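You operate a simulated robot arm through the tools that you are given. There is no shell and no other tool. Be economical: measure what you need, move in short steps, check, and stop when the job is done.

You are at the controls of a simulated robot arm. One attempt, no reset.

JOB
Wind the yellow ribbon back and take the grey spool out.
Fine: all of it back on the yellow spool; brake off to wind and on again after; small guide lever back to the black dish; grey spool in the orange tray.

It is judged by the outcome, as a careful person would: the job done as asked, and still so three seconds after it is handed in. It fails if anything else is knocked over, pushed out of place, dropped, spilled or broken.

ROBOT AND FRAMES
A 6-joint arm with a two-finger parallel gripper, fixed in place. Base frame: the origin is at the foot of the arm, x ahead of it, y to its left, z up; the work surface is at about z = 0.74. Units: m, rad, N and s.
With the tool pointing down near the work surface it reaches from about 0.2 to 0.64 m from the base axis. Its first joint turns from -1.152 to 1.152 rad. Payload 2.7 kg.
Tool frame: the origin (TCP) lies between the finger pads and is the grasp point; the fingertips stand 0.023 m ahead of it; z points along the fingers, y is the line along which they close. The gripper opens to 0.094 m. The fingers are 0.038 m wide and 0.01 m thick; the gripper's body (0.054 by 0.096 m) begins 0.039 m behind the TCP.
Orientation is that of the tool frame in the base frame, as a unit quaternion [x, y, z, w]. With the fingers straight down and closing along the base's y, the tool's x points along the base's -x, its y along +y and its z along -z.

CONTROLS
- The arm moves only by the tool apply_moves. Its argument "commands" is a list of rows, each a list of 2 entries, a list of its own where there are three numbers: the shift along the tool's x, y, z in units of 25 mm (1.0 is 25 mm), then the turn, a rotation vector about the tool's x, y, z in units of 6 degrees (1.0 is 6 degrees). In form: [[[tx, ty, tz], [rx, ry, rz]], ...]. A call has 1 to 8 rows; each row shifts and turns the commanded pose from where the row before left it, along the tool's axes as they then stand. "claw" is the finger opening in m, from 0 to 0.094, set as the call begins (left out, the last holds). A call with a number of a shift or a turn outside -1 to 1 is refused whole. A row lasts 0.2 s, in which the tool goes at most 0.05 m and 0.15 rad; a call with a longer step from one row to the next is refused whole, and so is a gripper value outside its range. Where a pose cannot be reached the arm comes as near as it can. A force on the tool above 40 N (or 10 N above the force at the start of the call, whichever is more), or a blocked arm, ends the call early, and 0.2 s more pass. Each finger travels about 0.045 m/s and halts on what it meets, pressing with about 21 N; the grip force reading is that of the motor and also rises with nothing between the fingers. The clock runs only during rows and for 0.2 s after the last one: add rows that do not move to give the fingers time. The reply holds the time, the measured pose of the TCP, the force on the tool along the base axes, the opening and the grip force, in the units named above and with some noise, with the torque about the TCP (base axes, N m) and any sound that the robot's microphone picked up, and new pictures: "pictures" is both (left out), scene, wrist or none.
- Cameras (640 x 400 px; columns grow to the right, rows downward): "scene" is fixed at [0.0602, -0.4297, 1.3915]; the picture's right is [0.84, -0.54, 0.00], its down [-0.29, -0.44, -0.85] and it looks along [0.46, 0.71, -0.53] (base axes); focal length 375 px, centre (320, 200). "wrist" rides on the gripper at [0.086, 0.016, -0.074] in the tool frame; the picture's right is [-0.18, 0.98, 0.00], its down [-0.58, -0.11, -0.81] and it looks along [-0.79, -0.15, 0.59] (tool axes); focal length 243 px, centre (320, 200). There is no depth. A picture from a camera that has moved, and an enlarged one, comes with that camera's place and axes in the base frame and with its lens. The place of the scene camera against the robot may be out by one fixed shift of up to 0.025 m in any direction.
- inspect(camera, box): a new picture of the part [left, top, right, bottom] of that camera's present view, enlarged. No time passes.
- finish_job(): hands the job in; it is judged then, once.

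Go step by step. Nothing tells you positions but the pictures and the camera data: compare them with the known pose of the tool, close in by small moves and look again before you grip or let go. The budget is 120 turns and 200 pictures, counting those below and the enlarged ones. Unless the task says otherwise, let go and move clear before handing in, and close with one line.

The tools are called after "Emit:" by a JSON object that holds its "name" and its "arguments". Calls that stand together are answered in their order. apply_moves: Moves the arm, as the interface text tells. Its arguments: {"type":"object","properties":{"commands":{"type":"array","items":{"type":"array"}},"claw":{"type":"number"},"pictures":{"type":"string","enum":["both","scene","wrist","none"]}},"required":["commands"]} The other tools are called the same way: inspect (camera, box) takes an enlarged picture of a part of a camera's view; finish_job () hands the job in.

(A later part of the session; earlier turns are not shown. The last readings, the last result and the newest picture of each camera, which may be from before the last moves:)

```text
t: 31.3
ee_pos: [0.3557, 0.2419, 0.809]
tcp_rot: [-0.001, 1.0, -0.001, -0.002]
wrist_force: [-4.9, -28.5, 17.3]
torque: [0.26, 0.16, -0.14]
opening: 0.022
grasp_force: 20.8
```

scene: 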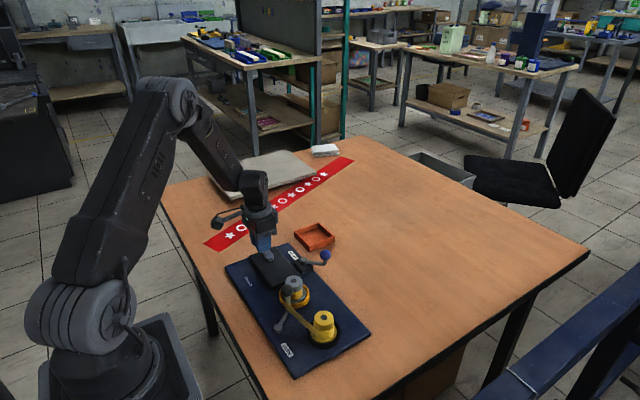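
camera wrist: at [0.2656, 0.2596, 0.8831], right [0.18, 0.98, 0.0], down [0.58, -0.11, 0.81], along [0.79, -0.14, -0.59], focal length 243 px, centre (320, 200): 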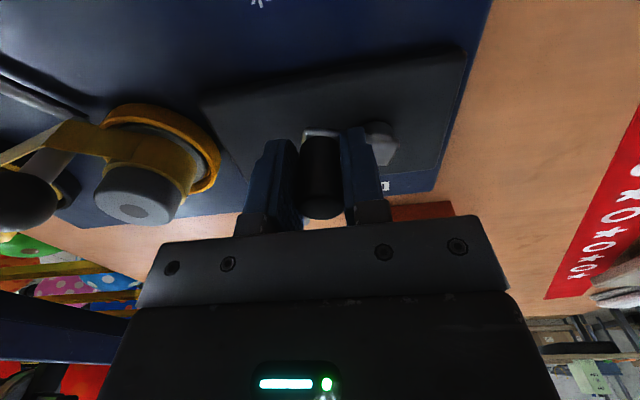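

Emit:
{"name": "apply_moves", "arguments": {"commands": [[[0, -0.1, 0.0], [0, 0, 0]], [[0, -0.05, 0.03], [0, 0, 0]]], "pictures": "wrist"}}

Emit:
{"name": "inspect", "arguments": {"camera": "scene", "box": [260, 260, 350, 355]}}

```text
t: 31.9
ee_pos: [0.3586, 0.2422, 0.8083]
tcp_rot: [-0.002, 1.0, 0.002, 0.001]
wrist_force: [-0.8, -5.9, 7.0]
torque: [-0.59, 0.56, -0.04]
opening: 0.0221
grasp_force: 20.5
camera wrist: at [0.2729, 0.258, 0.8823], right [0.18, 0.98, 0.0], down [0.58, -0.11, 0.81], along [0.79, -0.14, -0.59], focal length 243 px, centre (320, 200)
```

wrist: 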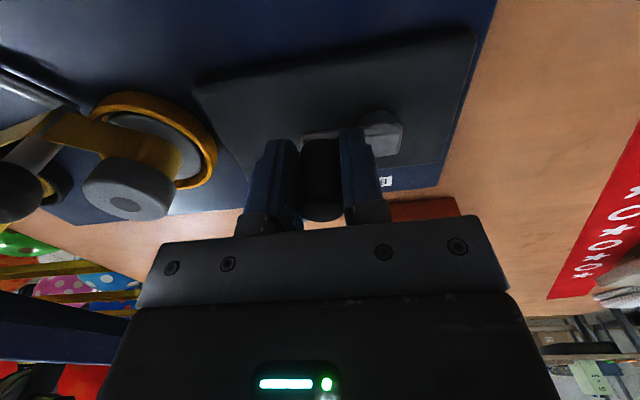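

```text
4.21 times, centred on (305, 308) of scene
camera zoom: at [0.0601, -0.4299, 1.3914], right [0.84, -0.54, 0.0], down [-0.29, -0.44, -0.85], along [0.46, 0.71, -0.53], focal length 1581 px, centre (383, -253)
```

zoom: 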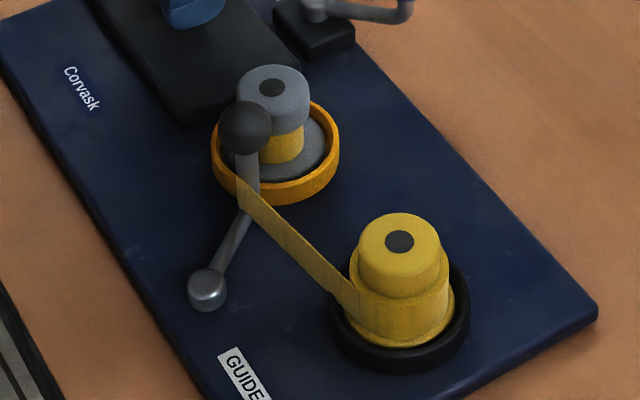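

Emit:
{"name": "apply_moves", "arguments": {"commands": [[[0.43, 0.0975, -0.02], [0, 0, 0]], [[0.4, 0.277, 0], [0, 0, 0]], [[0.277, 0.41, 0], [0, 0, 0]], [[0.0975, 0.485, 0], [0, 0, 0]], [[-0.0975, 0.485, 0], [0, 0, 0]], [[-0.277, 0.41, 0], [0, 0, 0]], [[-0.415, 0.26, 0], [0, 0, 0]], [[-0.487, 0.08, 0], [0, 0, 0]]], "pictures": "none"}}

Emit:
{"name": "inspect", "arguments": {"camera": "scene", "box": [260, 260, 350, 355]}}

```text
t: 33.7
ee_pos: [0.3593, 0.3049, 0.8123]
tcp_rot: [-0.002, 1.0, 0.003, 0.002]
wrist_force: [-2.9, 27.3, -17.3]
torque: [-0.41, -0.22, 0.05]
opening: 0.0222
grasp_force: 20.8
```

```text
4.21 times, centred on (305, 308) of scene
camera zoom: at [0.0603, -0.4289, 1.3917], right [0.84, -0.54, 0.0], down [-0.29, -0.44, -0.85], along [0.46, 0.71, -0.53], focal length 1581 px, centre (383, -253)
```

zoom: 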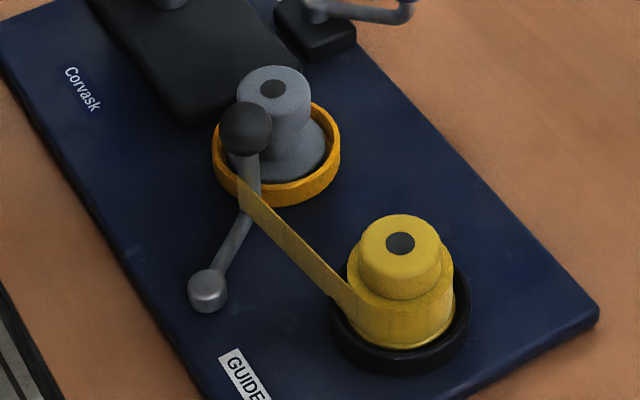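

The grey spool is bare; only the span to the yellow spool remains. Relieve the side force, then turn a quarter more and look.

Emit:
{"name": "apply_moves", "arguments": {"commands": [[[0, 0.15, 0.05], [0, 0, 0]], [[-0.48, -0.06, 0], [0, 0, 0]], [[-0.41, -0.27, 0], [0, 0, 0]], [[-0.28, -0.42, 0], [0, 0, 0]], [[-0.0975, -0.49, 0], [0, 0, 0]]], "pictures": "wrist"}}

Emit:
{"name": "inspect", "arguments": {"camera": "scene", "box": [260, 260, 350, 355]}}

```text
t: 34.9
ee_pos: [0.3907, 0.2724, 0.8063]
tcp_rot: [-0.001, 1.0, -0.005, -0.005]
wrist_force: [-0.1, -0.1, -0.2]
torque: [-0.01, 0.01, 0.03]
opening: 0.0159
grasp_force: 0.1
camera wrist: at [0.3061, 0.2879, 0.8808], right [0.18, 0.98, -0.01], down [0.59, -0.1, 0.8], along [0.79, -0.15, -0.6], focal length 243 px, centre (320, 200)
```

wrist: 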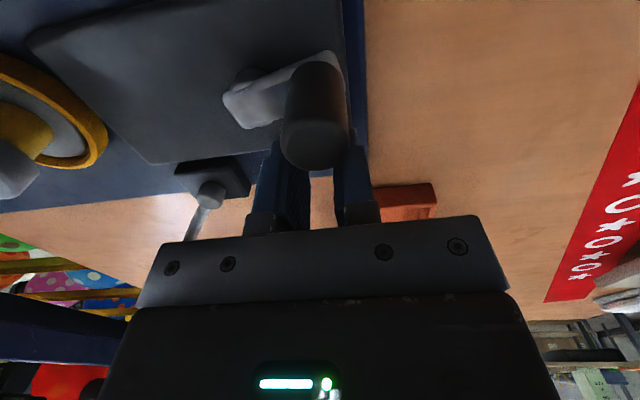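

```text
4.21 times, centred on (305, 308) of scene
camera zoom: at [0.0601, -0.4298, 1.3915], right [0.84, -0.54, 0.0], down [-0.29, -0.44, -0.85], along [0.46, 0.71, -0.53], focal length 1581 px, centre (383, -253)
```

zoom: 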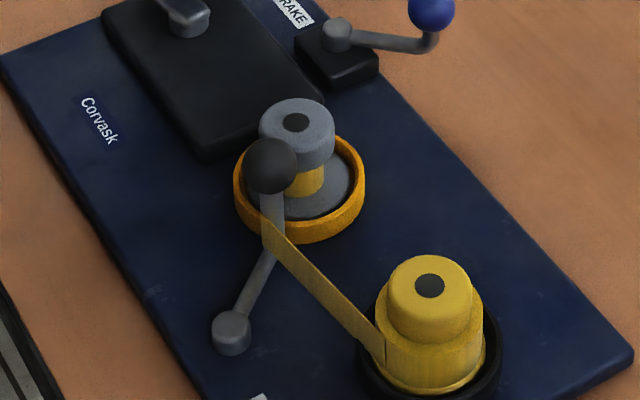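

The board seems to have shifted in the picture; let me take a full look before doing anything.

Emit:
{"name": "apply_moves", "arguments": {"commands": [[[0.4, 0, 0], [0, 0, 0]], [[0, 0, -0.8], [0, 0, 0]], [[0, 0, -0.8], [0, 0, 0]], [[0, 0, -0.8], [0, 0, 0]], [[0, 0, -0.8], [0, 0, 0]]], "claw": 0.05}}

Emit:
{"name": "inspect", "arguments": {"camera": "scene", "box": [215, 210, 385, 380]}}

```text
t: 36.1
ee_pos: [0.382, 0.2753, 0.8885]
tcp_rot: [-0.001, 1.0, 0.001, 0.0]
wrist_force: [0.7, 0.0, 0.0]
torque: [0.02, 0.02, 0.02]
opening: 0.0502
grasp_force: 0.0
camera wrist: at [0.2958, 0.2914, 0.9624], right [0.18, 0.98, 0.0], down [0.58, -0.11, 0.81], along [0.79, -0.15, -0.59], focal length 243 px, centre (320, 200)
```

scene: 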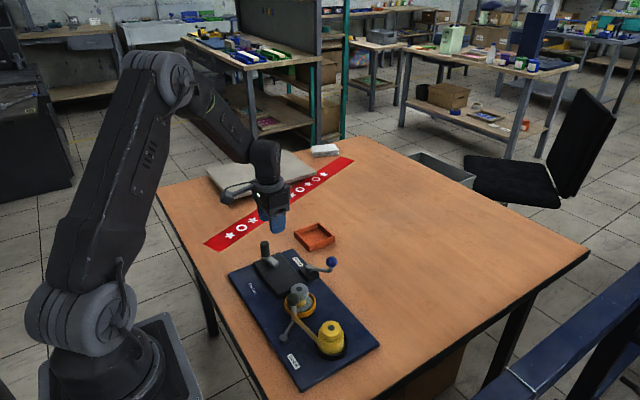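
wrist: 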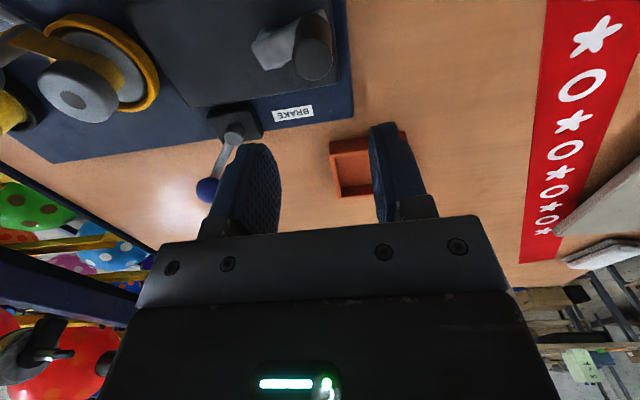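

```text
2.35 times, centred on (300, 295) of scene
camera zoom: at [0.0602, -0.4297, 1.3914], right [0.84, -0.54, 0.0], down [-0.29, -0.44, -0.85], along [0.46, 0.71, -0.53], focal length 883 px, centre (367, -24)
```

zoom: 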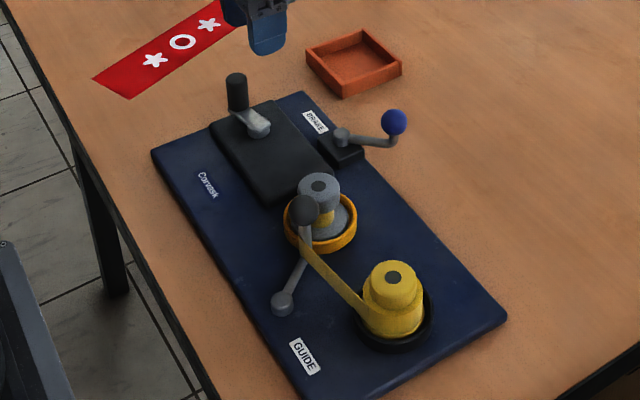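

The blocked crank (ribbon end reached) let my last push drag the board about 30 mm toward −y. I'll fix that afterwards; first examine the state of the ribbon.

Emit:
{"name": "inspect", "arguments": {"camera": "scene", "box": [275, 275, 355, 365]}}

Emit:
{"name": "inspect", "arguments": {"camera": "wrist", "box": [180, 0, 380, 125]}}

```text
4.44 times, centred on (315, 320) of scene
camera zoom: at [0.0602, -0.4297, 1.3914], right [0.84, -0.54, 0.0], down [-0.29, -0.44, -0.85], along [0.46, 0.71, -0.53], focal length 1668 px, centre (342, -333)
```

zoom: 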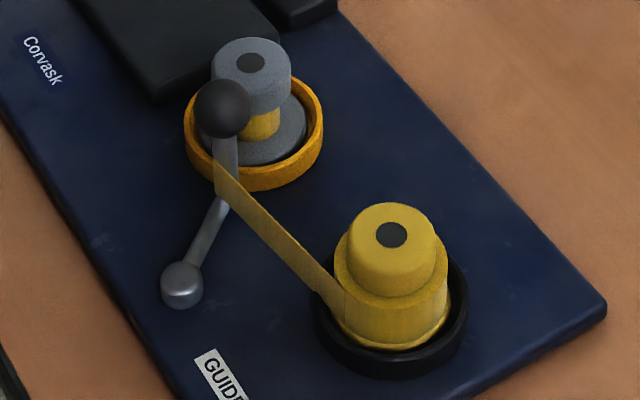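

```text
3.20 times, centred on (280, 62) of wrist
camera zoom: at [0.2958, 0.2914, 0.9624], right [0.18, 0.98, 0.0], down [0.58, -0.11, 0.81], along [0.79, -0.15, -0.59], focal length 776 px, centre (448, 640)
```

zoom: 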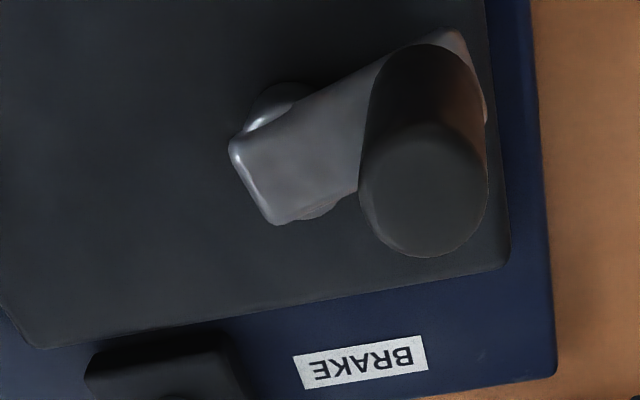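

Crank handle now ≈ (0.355, 0.276), only slightly back from the end. I re-grip to finish winding gently.

Emit:
{"name": "apply_moves", "arguments": {"commands": [[[0.5, 0, 0.4], [0, 0, 0]], [[0.54, 0, 0.7], [0, 0, 0]], [[0, 0, 0.7], [0, 0, 0]], [[0, 0, 0.7], [0, 0, 0]], [[0, 0, 0.6], [0, 0, 0]]], "pictures": "wrist"}}

```text
t: 37.3
ee_pos: [0.3565, 0.2748, 0.8123]
tcp_rot: [-0.001, 1.0, 0.001, 0.0]
wrist_force: [0.7, -1.0, -0.2]
torque: [-0.01, 0.01, -0.04]
opening: 0.0501
grasp_force: 0.0
camera wrist: at [0.27, 0.2917, 0.8856], right [0.18, 0.98, 0.0], down [0.58, -0.11, 0.81], along [0.79, -0.15, -0.59], focal length 243 px, centre (320, 200)
```

wrist: 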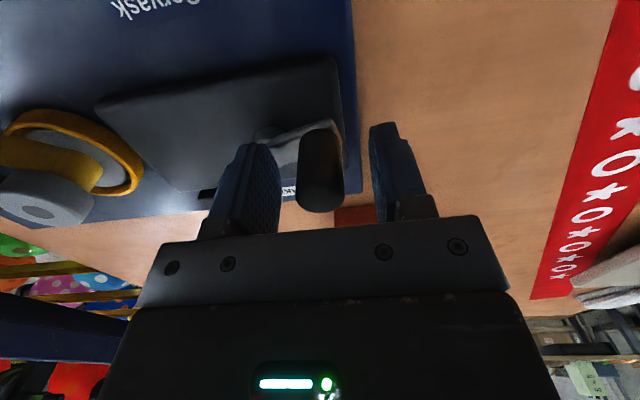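

Emit:
{"name": "apply_moves", "arguments": {"commands": [[[0, 0, 0], [0, 0, 0]], [[0, 0, 0], [0, 0, 0]], [[0, 0, 0], [0, 0, 0]], [[0, 0, 0], [0, 0, 0]]], "claw": 0.016, "pictures": "none"}}

```text
t: 38.3
ee_pos: [0.3562, 0.2773, 0.8112]
tcp_rot: [-0.001, 1.0, 0.001, 0.0]
wrist_force: [-0.1, 1.5, -0.6]
torque: [-0.3, -0.14, 0.02]
opening: 0.0225
grasp_force: 21.3
```

Emit:
{"name": "apply_moves", "arguments": {"commands": [[[-0.12, 0.01, 0], [0, 0, 0]], [[-0.12, 0, 0], [0, 0, 0]]], "pictures": "none"}}

Emit:
{"name": "inspect", "arguments": {"camera": "scene", "box": [275, 275, 355, 365]}}

```text
t: 38.9
ee_pos: [0.3615, 0.2758, 0.8119]
tcp_rot: [-0.001, 1.0, 0.001, 0.002]
wrist_force: [-0.2, -3.1, 8.0]
torque: [-0.33, 0.36, -0.02]
opening: 0.0224
grasp_force: 20.9
```

```text
4.44 times, centred on (315, 320) of scene
camera zoom: at [0.0601, -0.4298, 1.3914], right [0.84, -0.54, 0.0], down [-0.29, -0.44, -0.85], along [0.46, 0.71, -0.53], focal length 1668 px, centre (342, -333)
```

zoom: 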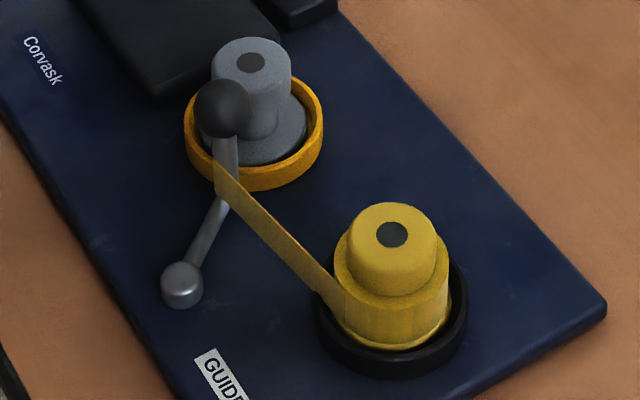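

The grey core is bare again with low force. I creep forward to feel for the true end.

Emit:
{"name": "apply_moves", "arguments": {"commands": [[[-0.12, -0.01, 0], [0, 0, 0]], [[-0.1, -0.02, 0], [0, 0, 0]]], "pictures": "none"}}

```text
t: 39.5
ee_pos: [0.3677, 0.275, 0.8122]
tcp_rot: [-0.001, 1.0, 0.002, 0.001]
wrist_force: [-1.0, -1.2, 16.3]
torque: [-0.37, 0.14, -0.01]
opening: 0.0226
grasp_force: 21.1
```

Emit:
{"name": "apply_moves", "arguments": {"commands": [[[-0.12, -0.03, -0.04], [0, 0, 0]], [[-0.11, -0.04, -0.04], [0, 0, 0]]], "pictures": "none"}}

Emit:
{"name": "inspect", "arguments": {"camera": "scene", "box": [275, 275, 355, 365]}}

```text
t: 40.1
ee_pos: [0.3722, 0.2734, 0.812]
tcp_rot: [-0.001, 1.0, 0.001, 0.001]
wrist_force: [-4.0, 20.1, -0.2]
torque: [-0.37, 0.07, -0.03]
opening: 0.0228
grasp_force: 20.6
```

```text
4.44 times, centred on (315, 320) of scene
camera zoom: at [0.0603, -0.4291, 1.3916], right [0.84, -0.54, 0.0], down [-0.29, -0.44, -0.85], along [0.46, 0.71, -0.53], focal length 1668 px, centre (342, -333)
```

zoom: 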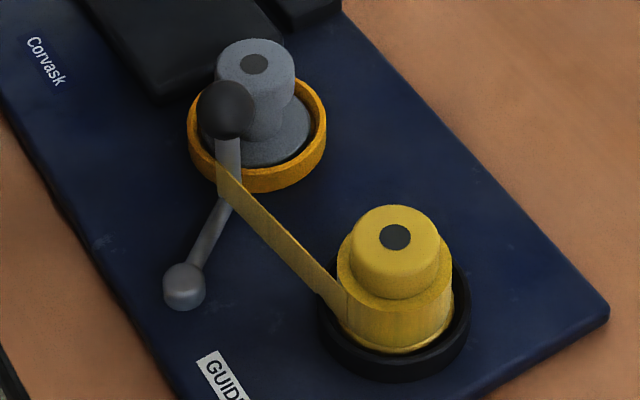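

The end stop is reached (the board just began to stir), so winding is complete. Relieve the force, then open gently.

Emit:
{"name": "apply_moves", "arguments": {"commands": [[[0.03, 0.1, 0], [0, 0, 0]], [[0, 0.03, 0], [0, 0, 0]]], "pictures": "none"}}

Emit:
{"name": "apply_moves", "arguments": {"commands": [[[0, 0, 0], [0, 0, 0]], [[0, 0, 0], [0, 0, 0]], [[0, 0, 0], [0, 0, 0]], [[0, 0, -0.8], [0, 0, 0]], [[0, 0, -0.8], [0, 0, 0]], [[0, 0, -0.8], [0, 0, 0]], [[0, 0, -0.8], [0, 0, 0]]], "claw": 0.04}}

Emit:
{"name": "inspect", "arguments": {"camera": "scene", "box": [215, 210, 385, 380]}}

```text
t: 40.7
ee_pos: [0.3712, 0.2731, 0.8125]
tcp_rot: [0.001, 1.0, -0.002, -0.003]
wrist_force: [-0.9, -11.0, 0.0]
torque: [0.35, -0.4, 0.02]
opening: 0.0224
grasp_force: 20.8
```

```text
t: 42.3
ee_pos: [0.3742, 0.2766, 0.8942]
tcp_rot: [-0.001, 1.0, 0.0, 0.0]
wrist_force: [-0.4, 0.1, -0.3]
torque: [-0.01, 0.0, -0.01]
opening: 0.04
grasp_force: 0.0
camera wrist: at [0.2888, 0.2923, 0.9681], right [0.18, 0.98, 0.0], down [0.58, -0.11, 0.81], along [0.79, -0.15, -0.59], focal length 243 px, centre (320, 200)
```

scene: 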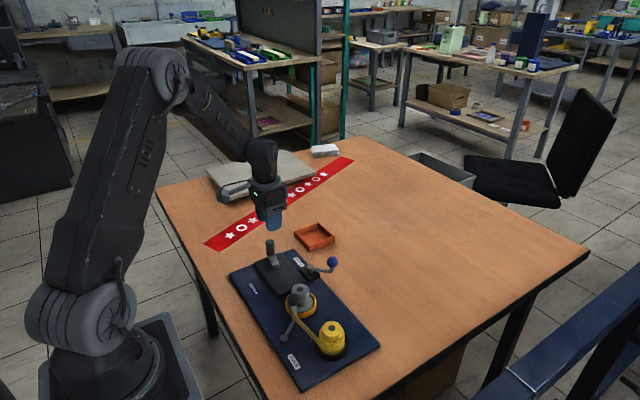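
wrist: 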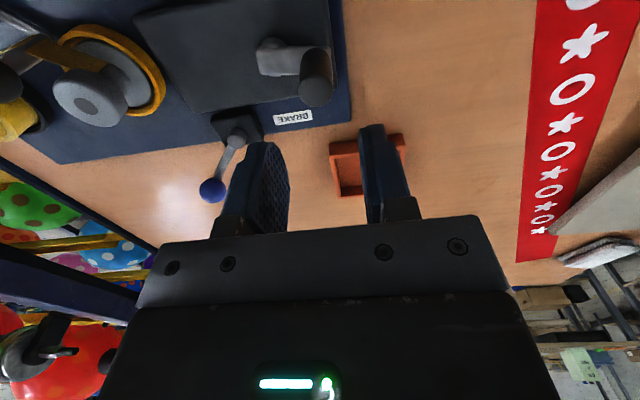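

```text
2.35 times, centred on (300, 295) of scene
camera zoom: at [0.0602, -0.4297, 1.3915], right [0.84, -0.54, 0.0], down [-0.29, -0.44, -0.85], along [0.46, 0.71, -0.53], focal length 883 px, centre (367, -24)
```

zoom: 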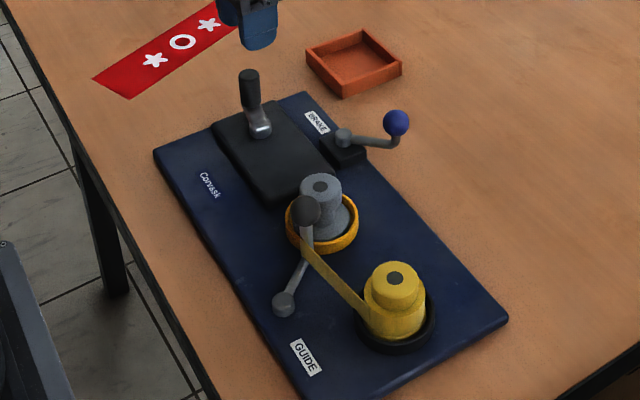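

The crank stays put. Now set the brake back: knob ≈ (0.472, 0.138). Move above it.

Emit:
{"name": "apply_moves", "arguments": {"commands": [[[-0.667, -0.91, 0], [0, 0, 0]], [[-0.667, -0.91, 0], [0, 0, 0]], [[-0.667, -0.91, 0], [0, 0, 0]], [[-0.667, -0.91, 0], [0, 0, 0]], [[-0.667, -0.91, 0], [0, 0, 0]], [[-0.667, -0.91, 0], [0, 0, 0]], [[0, 0, 0.7], [0, 0, 0]]], "claw": 0.05, "pictures": "wrist"}}

```text
t: 43.9
ee_pos: [0.4709, 0.1408, 0.8755]
tcp_rot: [-0.001, 1.0, 0.001, 0.0]
wrist_force: [-0.8, 0.0, 0.0]
torque: [0.02, -0.04, 0.03]
opening: 0.05
grasp_force: 0.1
camera wrist: at [0.3862, 0.1578, 0.9505], right [0.18, 0.98, 0.0], down [0.58, -0.11, 0.81], along [0.79, -0.15, -0.59], focal length 243 px, centre (320, 200)
```

wrist: 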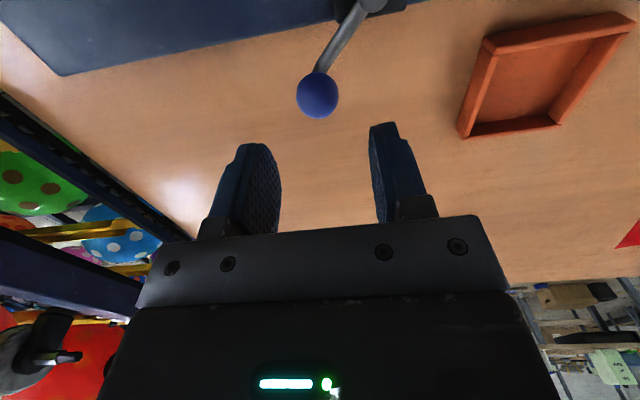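

Emit:
{"name": "apply_moves", "arguments": {"commands": [[[0, 0, 0.85], [0, 0, 0]], [[0, 0, 0.85], [0, 0, 0]], [[0, 0, 0.8], [0, 0, 0]], [[-0.2, 0.4, 0], [0, 0, 0]], [[-0.2, 0.4, 0], [0, 0, 0]], [[-0.1, 0.4, 0], [0, 0, 0]], [[-0.1, 0.4, 0], [0, 0, 0]]], "pictures": "wrist"}}

```text
t: 45.5
ee_pos: [0.4872, 0.1802, 0.8121]
tcp_rot: [-0.001, 1.0, 0.001, 0.0]
wrist_force: [0.3, 0.0, 0.8]
torque: [0.01, 0.02, -0.01]
opening: 0.0499
grasp_force: 0.1
camera wrist: at [0.4018, 0.1969, 0.8872], right [0.18, 0.98, 0.0], down [0.58, -0.11, 0.81], along [0.79, -0.15, -0.59], focal length 243 px, centre (320, 200)
```

wrist: 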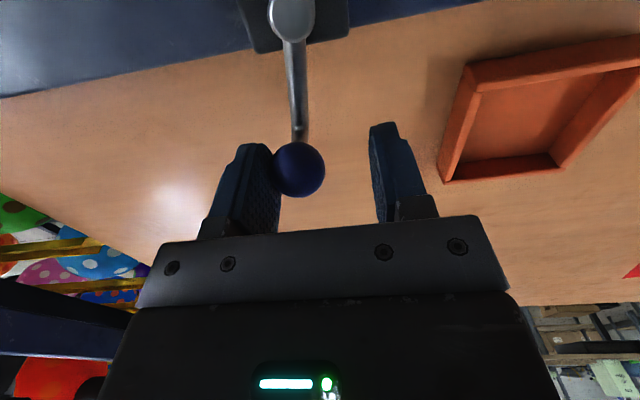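

Emit:
{"name": "apply_moves", "arguments": {"commands": [[[0, 0.2, 0], [0, 0, 0]], [[0, 0.2, 0], [0, 0, 0]], [[0, 0.2, 0], [0, 0, 0]]], "pictures": "wrist"}}

```text
t: 46.3
ee_pos: [0.4886, 0.194, 0.8114]
tcp_rot: [0.0, 1.0, 0.0, -0.001]
wrist_force: [1.7, -11.4, -0.4]
torque: [-0.09, 0.07, 0.07]
opening: 0.0548
grasp_force: 5.5
camera wrist: at [0.4023, 0.21, 0.8866], right [0.18, 0.98, 0.0], down [0.58, -0.11, 0.81], along [0.79, -0.15, -0.59], focal length 243 px, centre (320, 200)
```

wrist: 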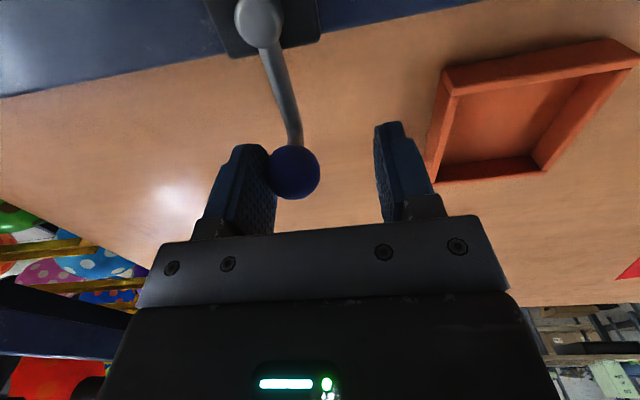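

Brake is back at its stop (≈0°). Release, rise, and go above the guide knob, expected at ≈ (0.329, 0.075).

Emit:
{"name": "apply_moves", "arguments": {"commands": [[[0, -0.35, 0], [0, 0, 0]], [[0, 0, -0.9], [0, 0, 0]], [[0, 0, -0.9], [0, 0, 0]], [[0, 0, -0.9], [0, 0, 0]], [[0, 0, -0.9], [0, 0, 0]]], "pictures": "none"}}

Emit:
{"name": "apply_moves", "arguments": {"commands": [[[0.88, -0.645, 0], [0, 0, 0]], [[0.88, -0.645, 0], [0, 0, 0]], [[0.88, -0.645, 0], [0, 0, 0]], [[0.88, -0.645, 0], [0, 0, 0]], [[0.88, -0.645, 0], [0, 0, 0]], [[0.88, -0.645, 0], [0, 0, 0]], [[0.88, -0.645, 0], [0, 0, 0]]], "claw": 0.046}}

Emit:
{"name": "inspect", "arguments": {"camera": "scene", "box": [215, 210, 385, 380]}}

```text
t: 47.5
ee_pos: [0.4889, 0.1861, 0.9035]
tcp_rot: [0.0, 1.0, 0.001, 0.0]
wrist_force: [-0.1, -0.2, -0.2]
torque: [-0.02, 0.01, 0.0]
opening: 0.0501
grasp_force: 0.0
```

```text
t: 49.1
ee_pos: [0.3341, 0.0723, 0.9034]
tcp_rot: [-0.002, 1.0, 0.001, 0.0]
wrist_force: [-0.1, 0.2, 0.5]
torque: [0.03, -0.03, 0.01]
opening: 0.0461
grasp_force: 0.0
camera wrist: at [0.2486, 0.088, 0.9774], right [0.18, 0.98, 0.0], down [0.58, -0.11, 0.81], along [0.79, -0.15, -0.59], focal length 243 px, centre (320, 200)
```

scene: 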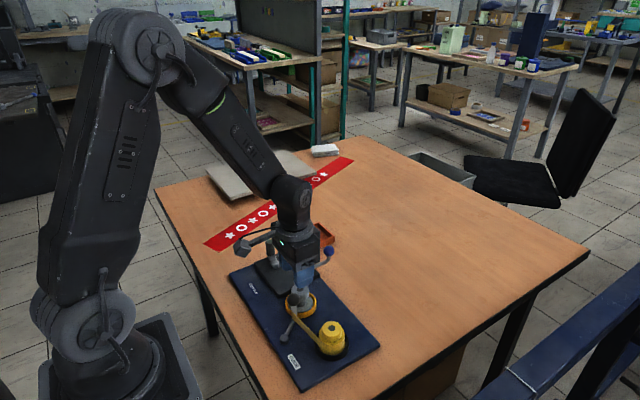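
wrist: 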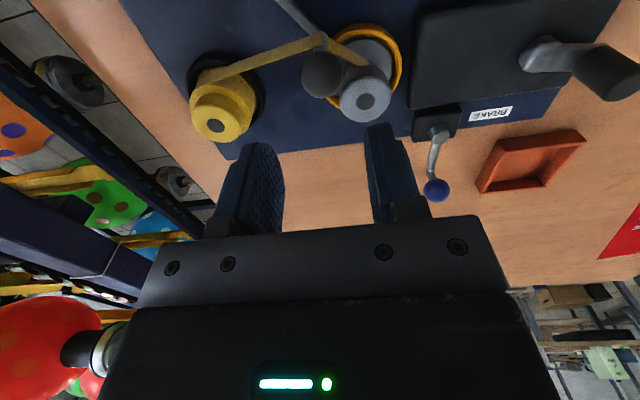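

```text
2.35 times, centred on (300, 295) of scene
camera zoom: at [0.0602, -0.4297, 1.3914], right [0.84, -0.54, 0.0], down [-0.29, -0.44, -0.85], along [0.46, 0.71, -0.53], focal length 883 px, centre (367, -24)
```

zoom: 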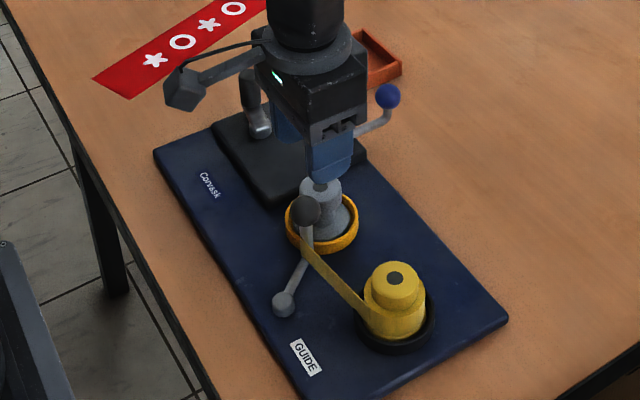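

Knob ≈ (0.326, 0.074). Descend around it, slightly on the near side to clear the grey spool.

Emit:
{"name": "apply_moves", "arguments": {"commands": [[[0.5, 0.05, 0.7], [0, 0, 0]], [[0, 0, 0.8], [0, 0, 0]], [[0, 0, 0.8], [0, 0, 0]], [[0, 0, 0.6], [0, 0, 0]]]}}

```text
t: 50.1
ee_pos: [0.3209, 0.0732, 0.8307]
tcp_rot: [-0.001, 1.0, 0.0, -0.001]
wrist_force: [-0.3, 1.2, 0.4]
torque: [0.03, -0.01, -0.01]
opening: 0.0459
grasp_force: 0.0
camera wrist: at [0.2357, 0.0896, 0.9045], right [0.18, 0.98, 0.0], down [0.58, -0.11, 0.81], along [0.79, -0.15, -0.59], focal length 243 px, centre (320, 200)
```

scene: 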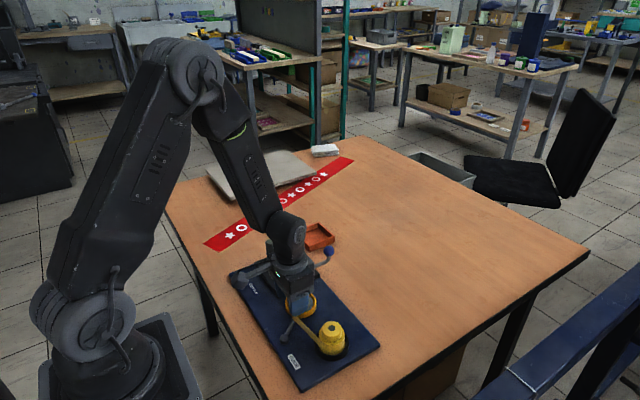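
wrist: 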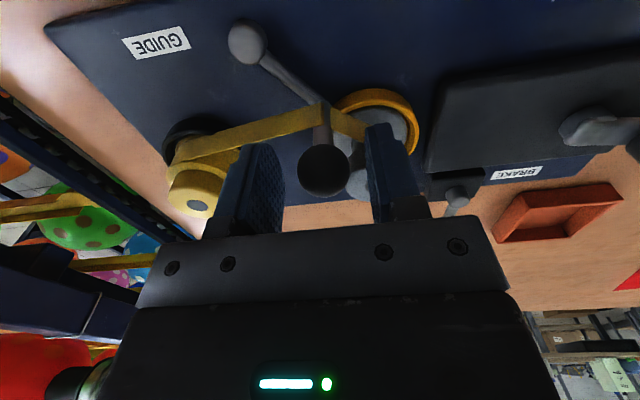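

Emit:
{"name": "apply_moves", "arguments": {"commands": [[[0, -0.4, 0], [0, 0, 0]], [[0, -0.4, 0], [0, 0, 0]], [[-0.15, -0.4, 0], [0, 0, 0]], [[-0.2, -0.3, 0], [0, 0, 0]]], "pictures": "wrist"}}

```text
t: 51.1
ee_pos: [0.3305, 0.0358, 0.8306]
tcp_rot: [-0.001, 1.0, 0.001, 0.0]
wrist_force: [-0.5, 0.0, -0.8]
torque: [0.02, 0.0, -0.01]
opening: 0.0461
grasp_force: 0.3
camera wrist: at [0.2447, 0.0521, 0.9051], right [0.18, 0.98, 0.0], down [0.58, -0.11, 0.81], along [0.79, -0.15, -0.59], focal length 243 px, centre (320, 200)
```

wrist: 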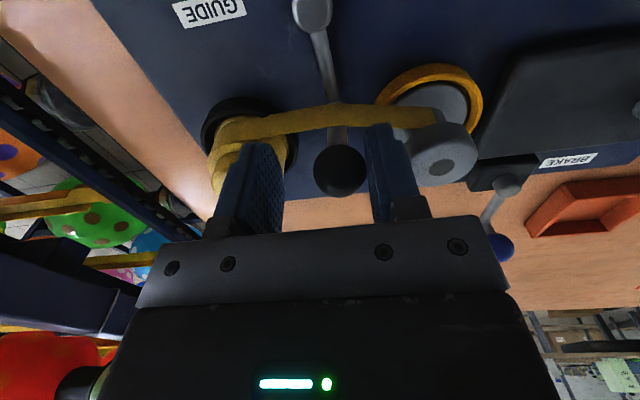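

Emit:
{"name": "apply_moves", "arguments": {"commands": [[[0, -0.3, -0.15], [0, 0, 0]], [[0.1, -0.3, 0], [0, 0, 0]], [[0.15, -0.3, 0], [0, 0, 0]]], "pictures": "wrist"}}

```text
t: 51.9
ee_pos: [0.3249, 0.0127, 0.8338]
tcp_rot: [-0.001, 1.0, 0.001, -0.001]
wrist_force: [0.7, -0.1, 0.3]
torque: [0.01, 0.02, 0.01]
opening: 0.046
grasp_force: 0.1
camera wrist: at [0.2381, 0.0294, 0.9083], right [0.18, 0.98, 0.0], down [0.58, -0.11, 0.81], along [0.79, -0.15, -0.59], focal length 243 px, centre (320, 200)
```

wrist: 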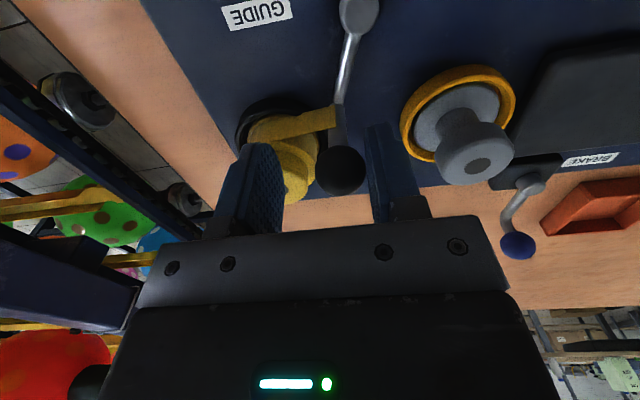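

The ribbon has come off the grey spool. Continue until the guide meets its stop.

Emit:
{"name": "apply_moves", "arguments": {"commands": [[[0.1, -0.2, 0], [0, 0, 0]], [[0.1, -0.2, 0], [0, 0, 0]]], "pictures": "wrist"}}

```text
t: 52.5
ee_pos: [0.3191, 0.0046, 0.833]
tcp_rot: [-0.001, 1.0, 0.001, 0.0]
wrist_force: [-0.1, -0.4, 0.0]
torque: [0.04, 0.02, -0.01]
opening: 0.0461
grasp_force: 0.1
camera wrist: at [0.2334, 0.0207, 0.9071], right [0.18, 0.98, 0.0], down [0.58, -0.11, 0.81], along [0.79, -0.15, -0.59], focal length 243 px, centre (320, 200)
```

wrist: 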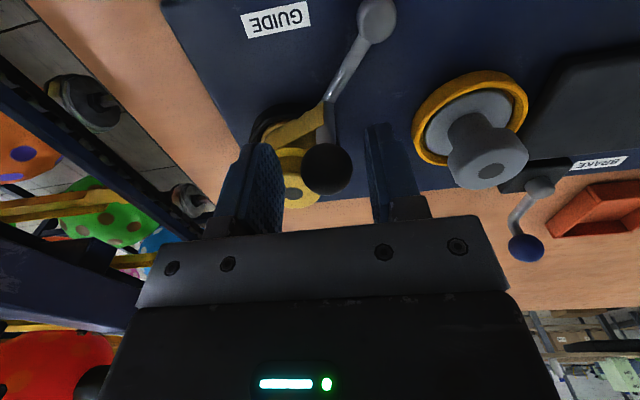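

Emit:
{"name": "apply_moves", "arguments": {"commands": [[[0.05, -0.2, 0], [0, 0, 0]], [[0.05, -0.2, 0], [0, 0, 0]], [[0.05, -0.2, 0], [0, 0, 0]], [[0, -0.1, 0], [0, 0, 0]]], "pictures": "wrist"}}

```text
t: 53.5
ee_pos: [0.3159, -0.01, 0.8348]
tcp_rot: [-0.002, 1.0, 0.001, 0.003]
wrist_force: [4.7, 26.3, 5.2]
torque: [0.61, -0.18, 0.11]
opening: 0.058
grasp_force: 13.7
camera wrist: at [0.2302, 0.0058, 0.9081], right [0.18, 0.98, 0.0], down [0.58, -0.11, 0.81], along [0.8, -0.14, -0.59], focal length 243 px, centre (320, 200)
```

wrist: 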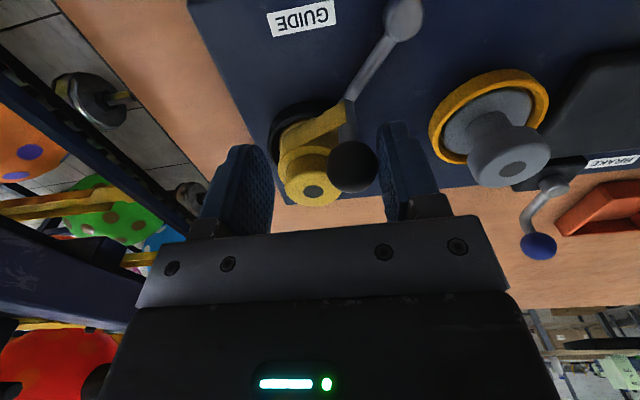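

Guide is at its stop by the black dish. Back off and rise, then look.

Emit:
{"name": "apply_moves", "arguments": {"commands": [[[0, 0.4, 0], [0, 0, 0]], [[0, 0.35, 0], [0, 0, 0]], [[0, 0, -0.8], [0, 0, 0]], [[0, 0, -0.8], [0, 0, 0]], [[0, 0.4, -0.8], [0, 0, 0]], [[0, 0.8, -0.8], [0, 0, 0]], [[0, 0.8, 0], [0, 0, 0]]], "pictures": "wrist"}}

Emit:
{"name": "inspect", "arguments": {"camera": "wrist", "box": [140, 0, 440, 180]}}

Emit:
{"name": "inspect", "arguments": {"camera": "scene", "box": [275, 275, 355, 365]}}

```text
t: 55.1
ee_pos: [0.3149, 0.0552, 0.9127]
tcp_rot: [-0.001, 1.0, 0.001, -0.001]
wrist_force: [0.1, -0.6, -0.6]
torque: [-0.03, -0.01, -0.02]
opening: 0.0457
grasp_force: 0.0
camera wrist: at [0.2286, 0.072, 0.9874], right [0.18, 0.98, 0.0], down [0.58, -0.11, 0.81], along [0.79, -0.15, -0.59], focal length 243 px, centre (320, 200)
```

wrist: 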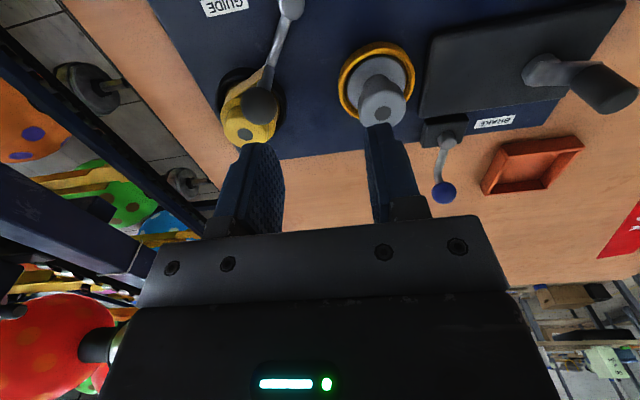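

```text
2.13 times, centred on (290, 90) of wrist
camera zoom: at [0.2286, 0.072, 0.9874], right [0.18, 0.98, 0.0], down [0.58, -0.11, 0.81], along [0.79, -0.15, -0.59], focal length 518 px, centre (384, 435)
```

zoom: 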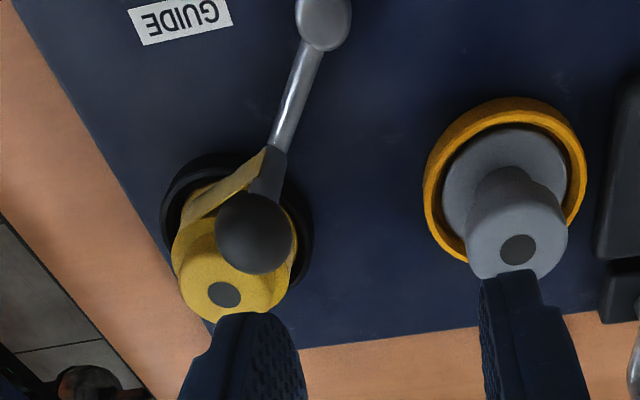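

```text
4.44 times, centred on (315, 320) of scene
camera zoom: at [0.0602, -0.4297, 1.3915], right [0.84, -0.54, 0.0], down [-0.29, -0.44, -0.85], along [0.46, 0.71, -0.53], focal length 1668 px, centre (342, -333)
```

zoom: 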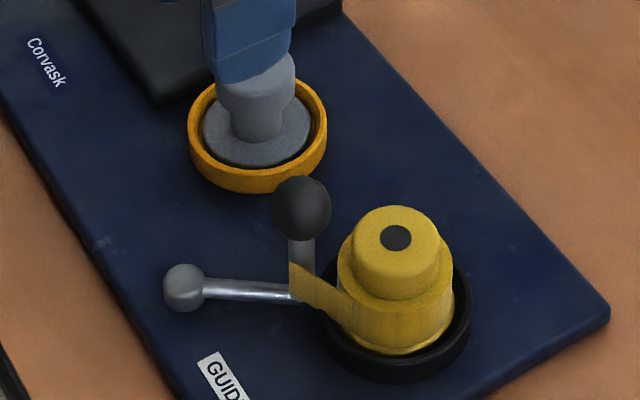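

All good: ribbon on the yellow spool, guide at the black dish. Next hover over the grey spool at ≈ (0.362, 0.103).

Emit:
{"name": "apply_moves", "arguments": {"commands": [[[-0.63, 0.64, 0], [0, 0, 0]], [[-0.63, 0.64, 0.4], [0, 0, 0]], [[-0.62, 0.64, 0.6], [0, 0, 0]], [[0, 0, 0.6], [0, 0, 0]]], "claw": 0.06, "pictures": "wrist"}}

Emit:
{"name": "inspect", "arguments": {"camera": "wrist", "box": [200, 40, 440, 220]}}

```text
t: 56.1
ee_pos: [0.3637, 0.1039, 0.8745]
tcp_rot: [0.0, 1.0, 0.0, 0.001]
wrist_force: [-0.4, 0.1, -0.5]
torque: [0.01, 0.03, -0.01]
opening: 0.0602
grasp_force: 0.0
camera wrist: at [0.2773, 0.1202, 0.9485], right [0.18, 0.98, 0.0], down [0.58, -0.11, 0.81], along [0.79, -0.15, -0.59], focal length 243 px, centre (320, 200)
```

wrist: 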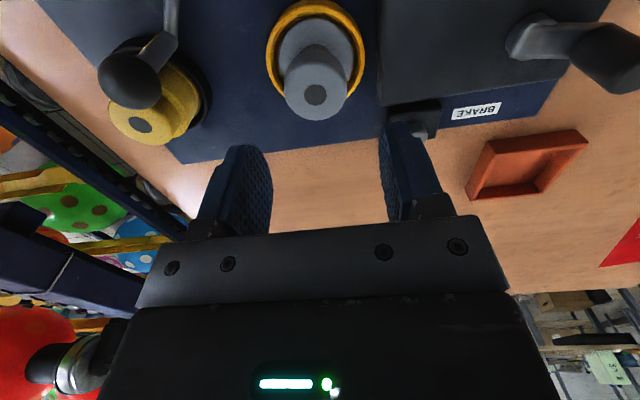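

```text
2.22 times, centred on (320, 130) of wrist
camera zoom: at [0.2773, 0.1202, 0.9485], right [0.18, 0.98, 0.0], down [0.58, -0.11, 0.81], along [0.79, -0.15, -0.59], focal length 539 px, centre (320, 356)
```

zoom: 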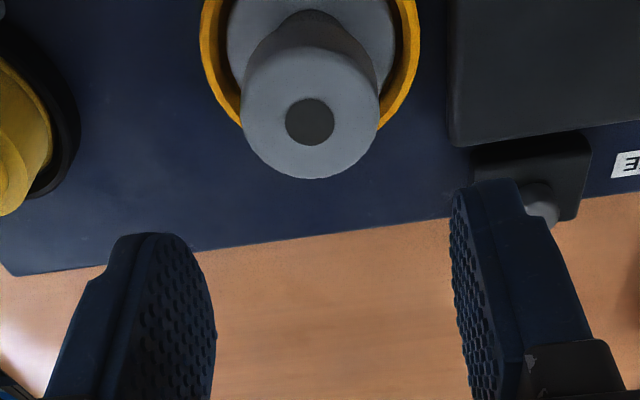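

Emit:
{"name": "apply_moves", "arguments": {"commands": [[[0, -0.1, 0.8], [0, 0, 0]], [[0, 0, 0.8], [0, 0, 0]], [[0, 0, 0.8], [0, 0, 0]], [[0, 0, 0.7], [0, 0, 0]]], "pictures": "wrist"}}

```text
t: 57.1
ee_pos: [0.3621, 0.1025, 0.7954]
tcp_rot: [-0.001, 1.0, 0.001, 0.0]
wrist_force: [0.1, -0.8, -0.4]
torque: [-0.02, 0.01, -0.03]
opening: 0.0602
grasp_force: 0.1
camera wrist: at [0.2768, 0.1189, 0.8699], right [0.18, 0.98, 0.0], down [0.58, -0.11, 0.81], along [0.79, -0.15, -0.59], focal length 243 px, centre (320, 200)
```

wrist: 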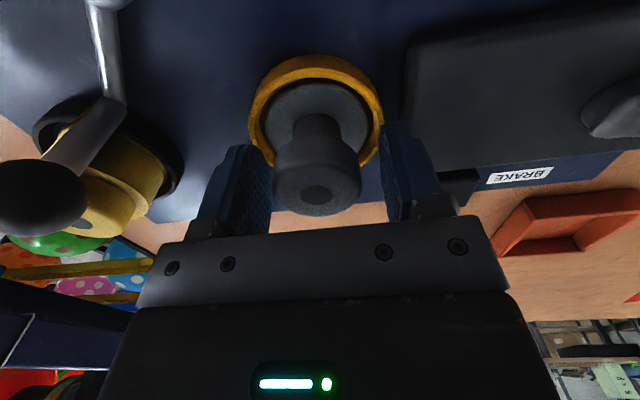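

Fingers straddle the collar; close and then lift gently.

Emit:
{"name": "apply_moves", "arguments": {"commands": [[[0, 0, 0], [0, 0, 0]], [[0, 0, 0], [0, 0, 0]], [[0, 0, 0], [0, 0, 0]], [[0, 0, 0], [0, 0, 0]]], "claw": 0.025, "pictures": "none"}}

Emit:
{"name": "apply_moves", "arguments": {"commands": [[[0, 0, -0.3], [0, 0, 0]], [[0, 0, -0.4], [0, 0, 0]], [[0, 0, -0.4], [0, 0, 0]]], "pictures": "wrist"}}

```text
t: 58.1
ee_pos: [0.3622, 0.103, 0.7959]
tcp_rot: [0.0, 1.0, 0.001, 0.0]
wrist_force: [0.0, -0.1, 0.7]
torque: [0.01, 0.03, 0.02]
opening: 0.0388
grasp_force: 21.2
```

```text
t: 58.9
ee_pos: [0.362, 0.1015, 0.8219]
tcp_rot: [-0.001, 1.0, 0.0, -0.001]
wrist_force: [0.7, -0.5, 0.0]
torque: [0.0, 0.01, 0.0]
opening: 0.0388
grasp_force: 21.0
camera wrist: at [0.2764, 0.1178, 0.8968], right [0.18, 0.98, 0.0], down [0.58, -0.11, 0.81], along [0.79, -0.15, -0.59], focal length 243 px, centre (320, 200)
```

wrist: 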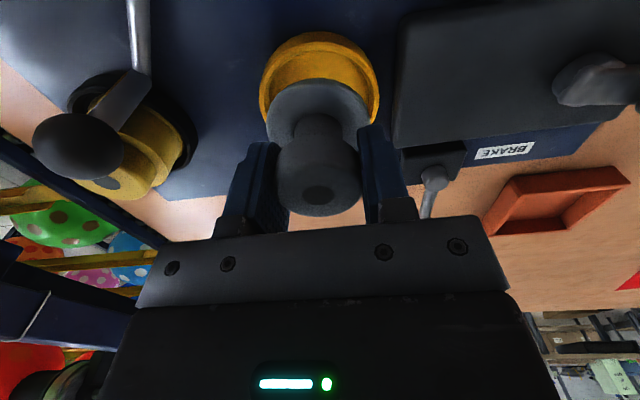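

Spool is out. Lift and carry toward the tray (≈ (0.527, 0.31)).

Emit:
{"name": "apply_moves", "arguments": {"commands": [[[0, 0, -0.9], [0, 0, 0]], [[0, 0, -0.9], [0, 0, 0]], [[0, 0, -0.9], [0, 0, 0]], [[0, 0, -0.9], [0, 0, 0]]], "pictures": "none"}}

Emit:
{"name": "apply_moves", "arguments": {"commands": [[[-0.6, 0.85, 0], [0, 0, 0]], [[-0.6, 0.85, 0], [0, 0, 0]], [[-0.6, 0.85, 0], [0, 0, 0]], [[-0.6, 0.85, 0], [0, 0, 0]], [[-0.6, 0.85, 0], [0, 0, 0]], [[-0.6, 0.85, 0], [0, 0, 0]], [[-0.6, 0.85, 0], [0, 0, 0]]]}}

```text
t: 59.9
ee_pos: [0.363, 0.1012, 0.9129]
tcp_rot: [-0.001, 1.0, 0.0, 0.0]
wrist_force: [-0.2, 0.3, -0.6]
torque: [-0.02, 0.04, 0.04]
opening: 0.0392
grasp_force: 20.3
```

```text
t: 61.5
ee_pos: [0.4659, 0.2503, 0.9108]
tcp_rot: [-0.002, 1.0, 0.001, 0.001]
wrist_force: [0.7, -0.2, 0.2]
torque: [0.0, 0.02, 0.02]
opening: 0.0386
grasp_force: 20.6
camera wrist: at [0.3814, 0.2675, 0.9849], right [0.18, 0.98, 0.0], down [0.58, -0.11, 0.81], along [0.79, -0.15, -0.59], focal length 243 px, centre (320, 200)
```

scene: 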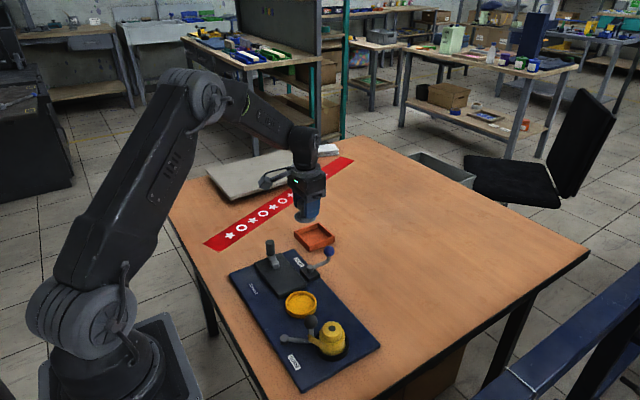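
wrist: 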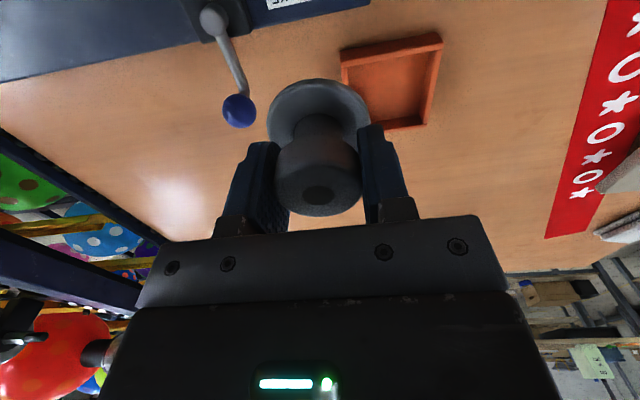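

Emit:
{"name": "apply_moves", "arguments": {"commands": [[[-0.7, 0.79, 0], [0, 0, 0]], [[-0.7, 0.79, 0], [0, 0, 0]], [[-0.68, 0.77, 0], [0, 0, 0]], [[0, 0, 0.7], [0, 0, 0]], [[0, 0, 0.7], [0, 0, 0]]]}}

Emit:
{"name": "inspect", "arguments": {"camera": "scene", "box": [260, 180, 380, 260]}}

```text
t: 62.7
ee_pos: [0.521, 0.3094, 0.879]
tcp_rot: [-0.001, 1.0, 0.001, 0.0]
wrist_force: [0.7, 0.8, -0.2]
torque: [0.01, -0.02, -0.06]
opening: 0.0386
grasp_force: 21.0
camera wrist: at [0.4348, 0.3252, 0.9532], right [0.18, 0.98, 0.0], down [0.58, -0.11, 0.81], along [0.79, -0.15, -0.59], focal length 243 px, centre (320, 200)
```

scene: 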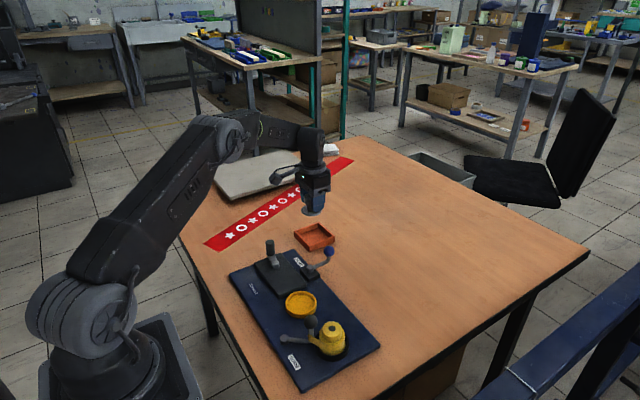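
wrist: 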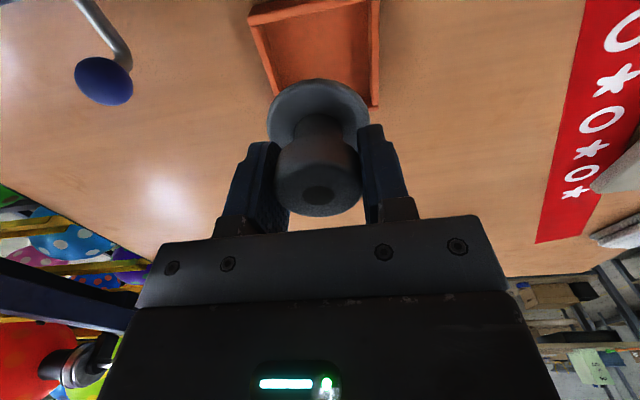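

```text
5.00 times, centred on (320, 220) of scene
camera zoom: at [0.0602, -0.4297, 1.3915], right [0.84, -0.54, 0.0], down [-0.29, -0.44, -0.85], along [0.46, 0.71, -0.53], focal length 1877 px, centre (320, 100)
```

zoom: 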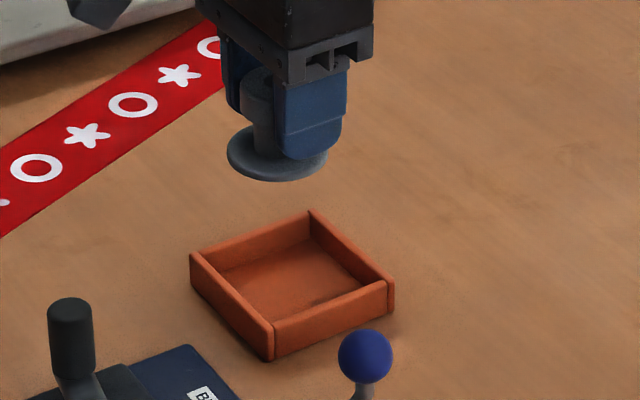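

Aligned over the tray. Lower.

Emit:
{"name": "apply_moves", "arguments": {"commands": [[[0.08, 0.02, 0.7], [0, 0, 0]], [[0, 0, 0.7], [0, 0, 0]], [[0, 0, 0.7], [0, 0, 0]], [[0, 0, 0.7], [0, 0, 0]]]}}

Emit:
{"name": "inspect", "arguments": {"camera": "scene", "box": [270, 200, 370, 270]}}

```text
t: 63.7
ee_pos: [0.5161, 0.3089, 0.8088]
tcp_rot: [0.0, 1.0, 0.001, 0.001]
wrist_force: [-0.4, 0.3, -0.8]
torque: [0.01, 0.0, -0.01]
opening: 0.0386
grasp_force: 21.2
camera wrist: at [0.431, 0.3248, 0.8819], right [0.18, 0.98, 0.0], down [0.58, -0.11, 0.81], along [0.79, -0.15, -0.59], focal length 243 px, centre (320, 200)
```

scene: 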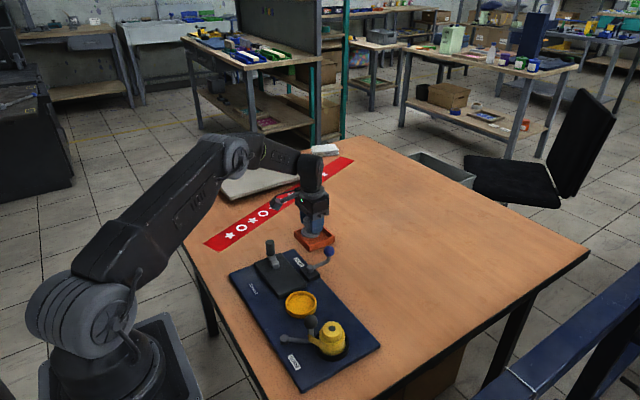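
wrist: 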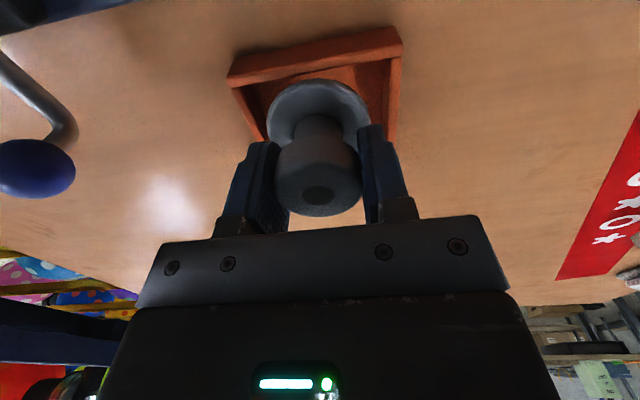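

```text
5.71 times, centred on (320, 235) of scene
camera zoom: at [0.0602, -0.4297, 1.3915], right [0.84, -0.54, 0.0], down [-0.29, -0.44, -0.85], along [0.46, 0.71, -0.53], focal length 2145 px, centre (320, 0)
```

zoom: 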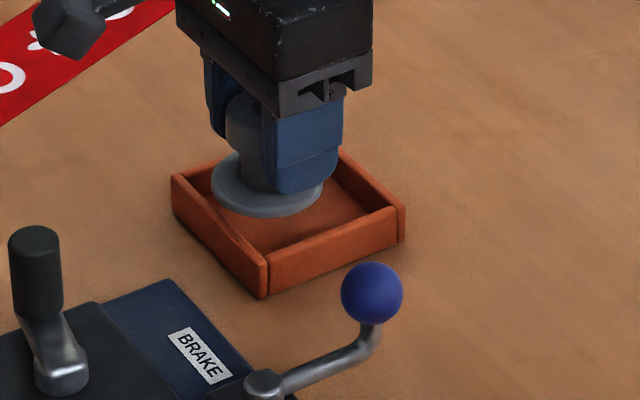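

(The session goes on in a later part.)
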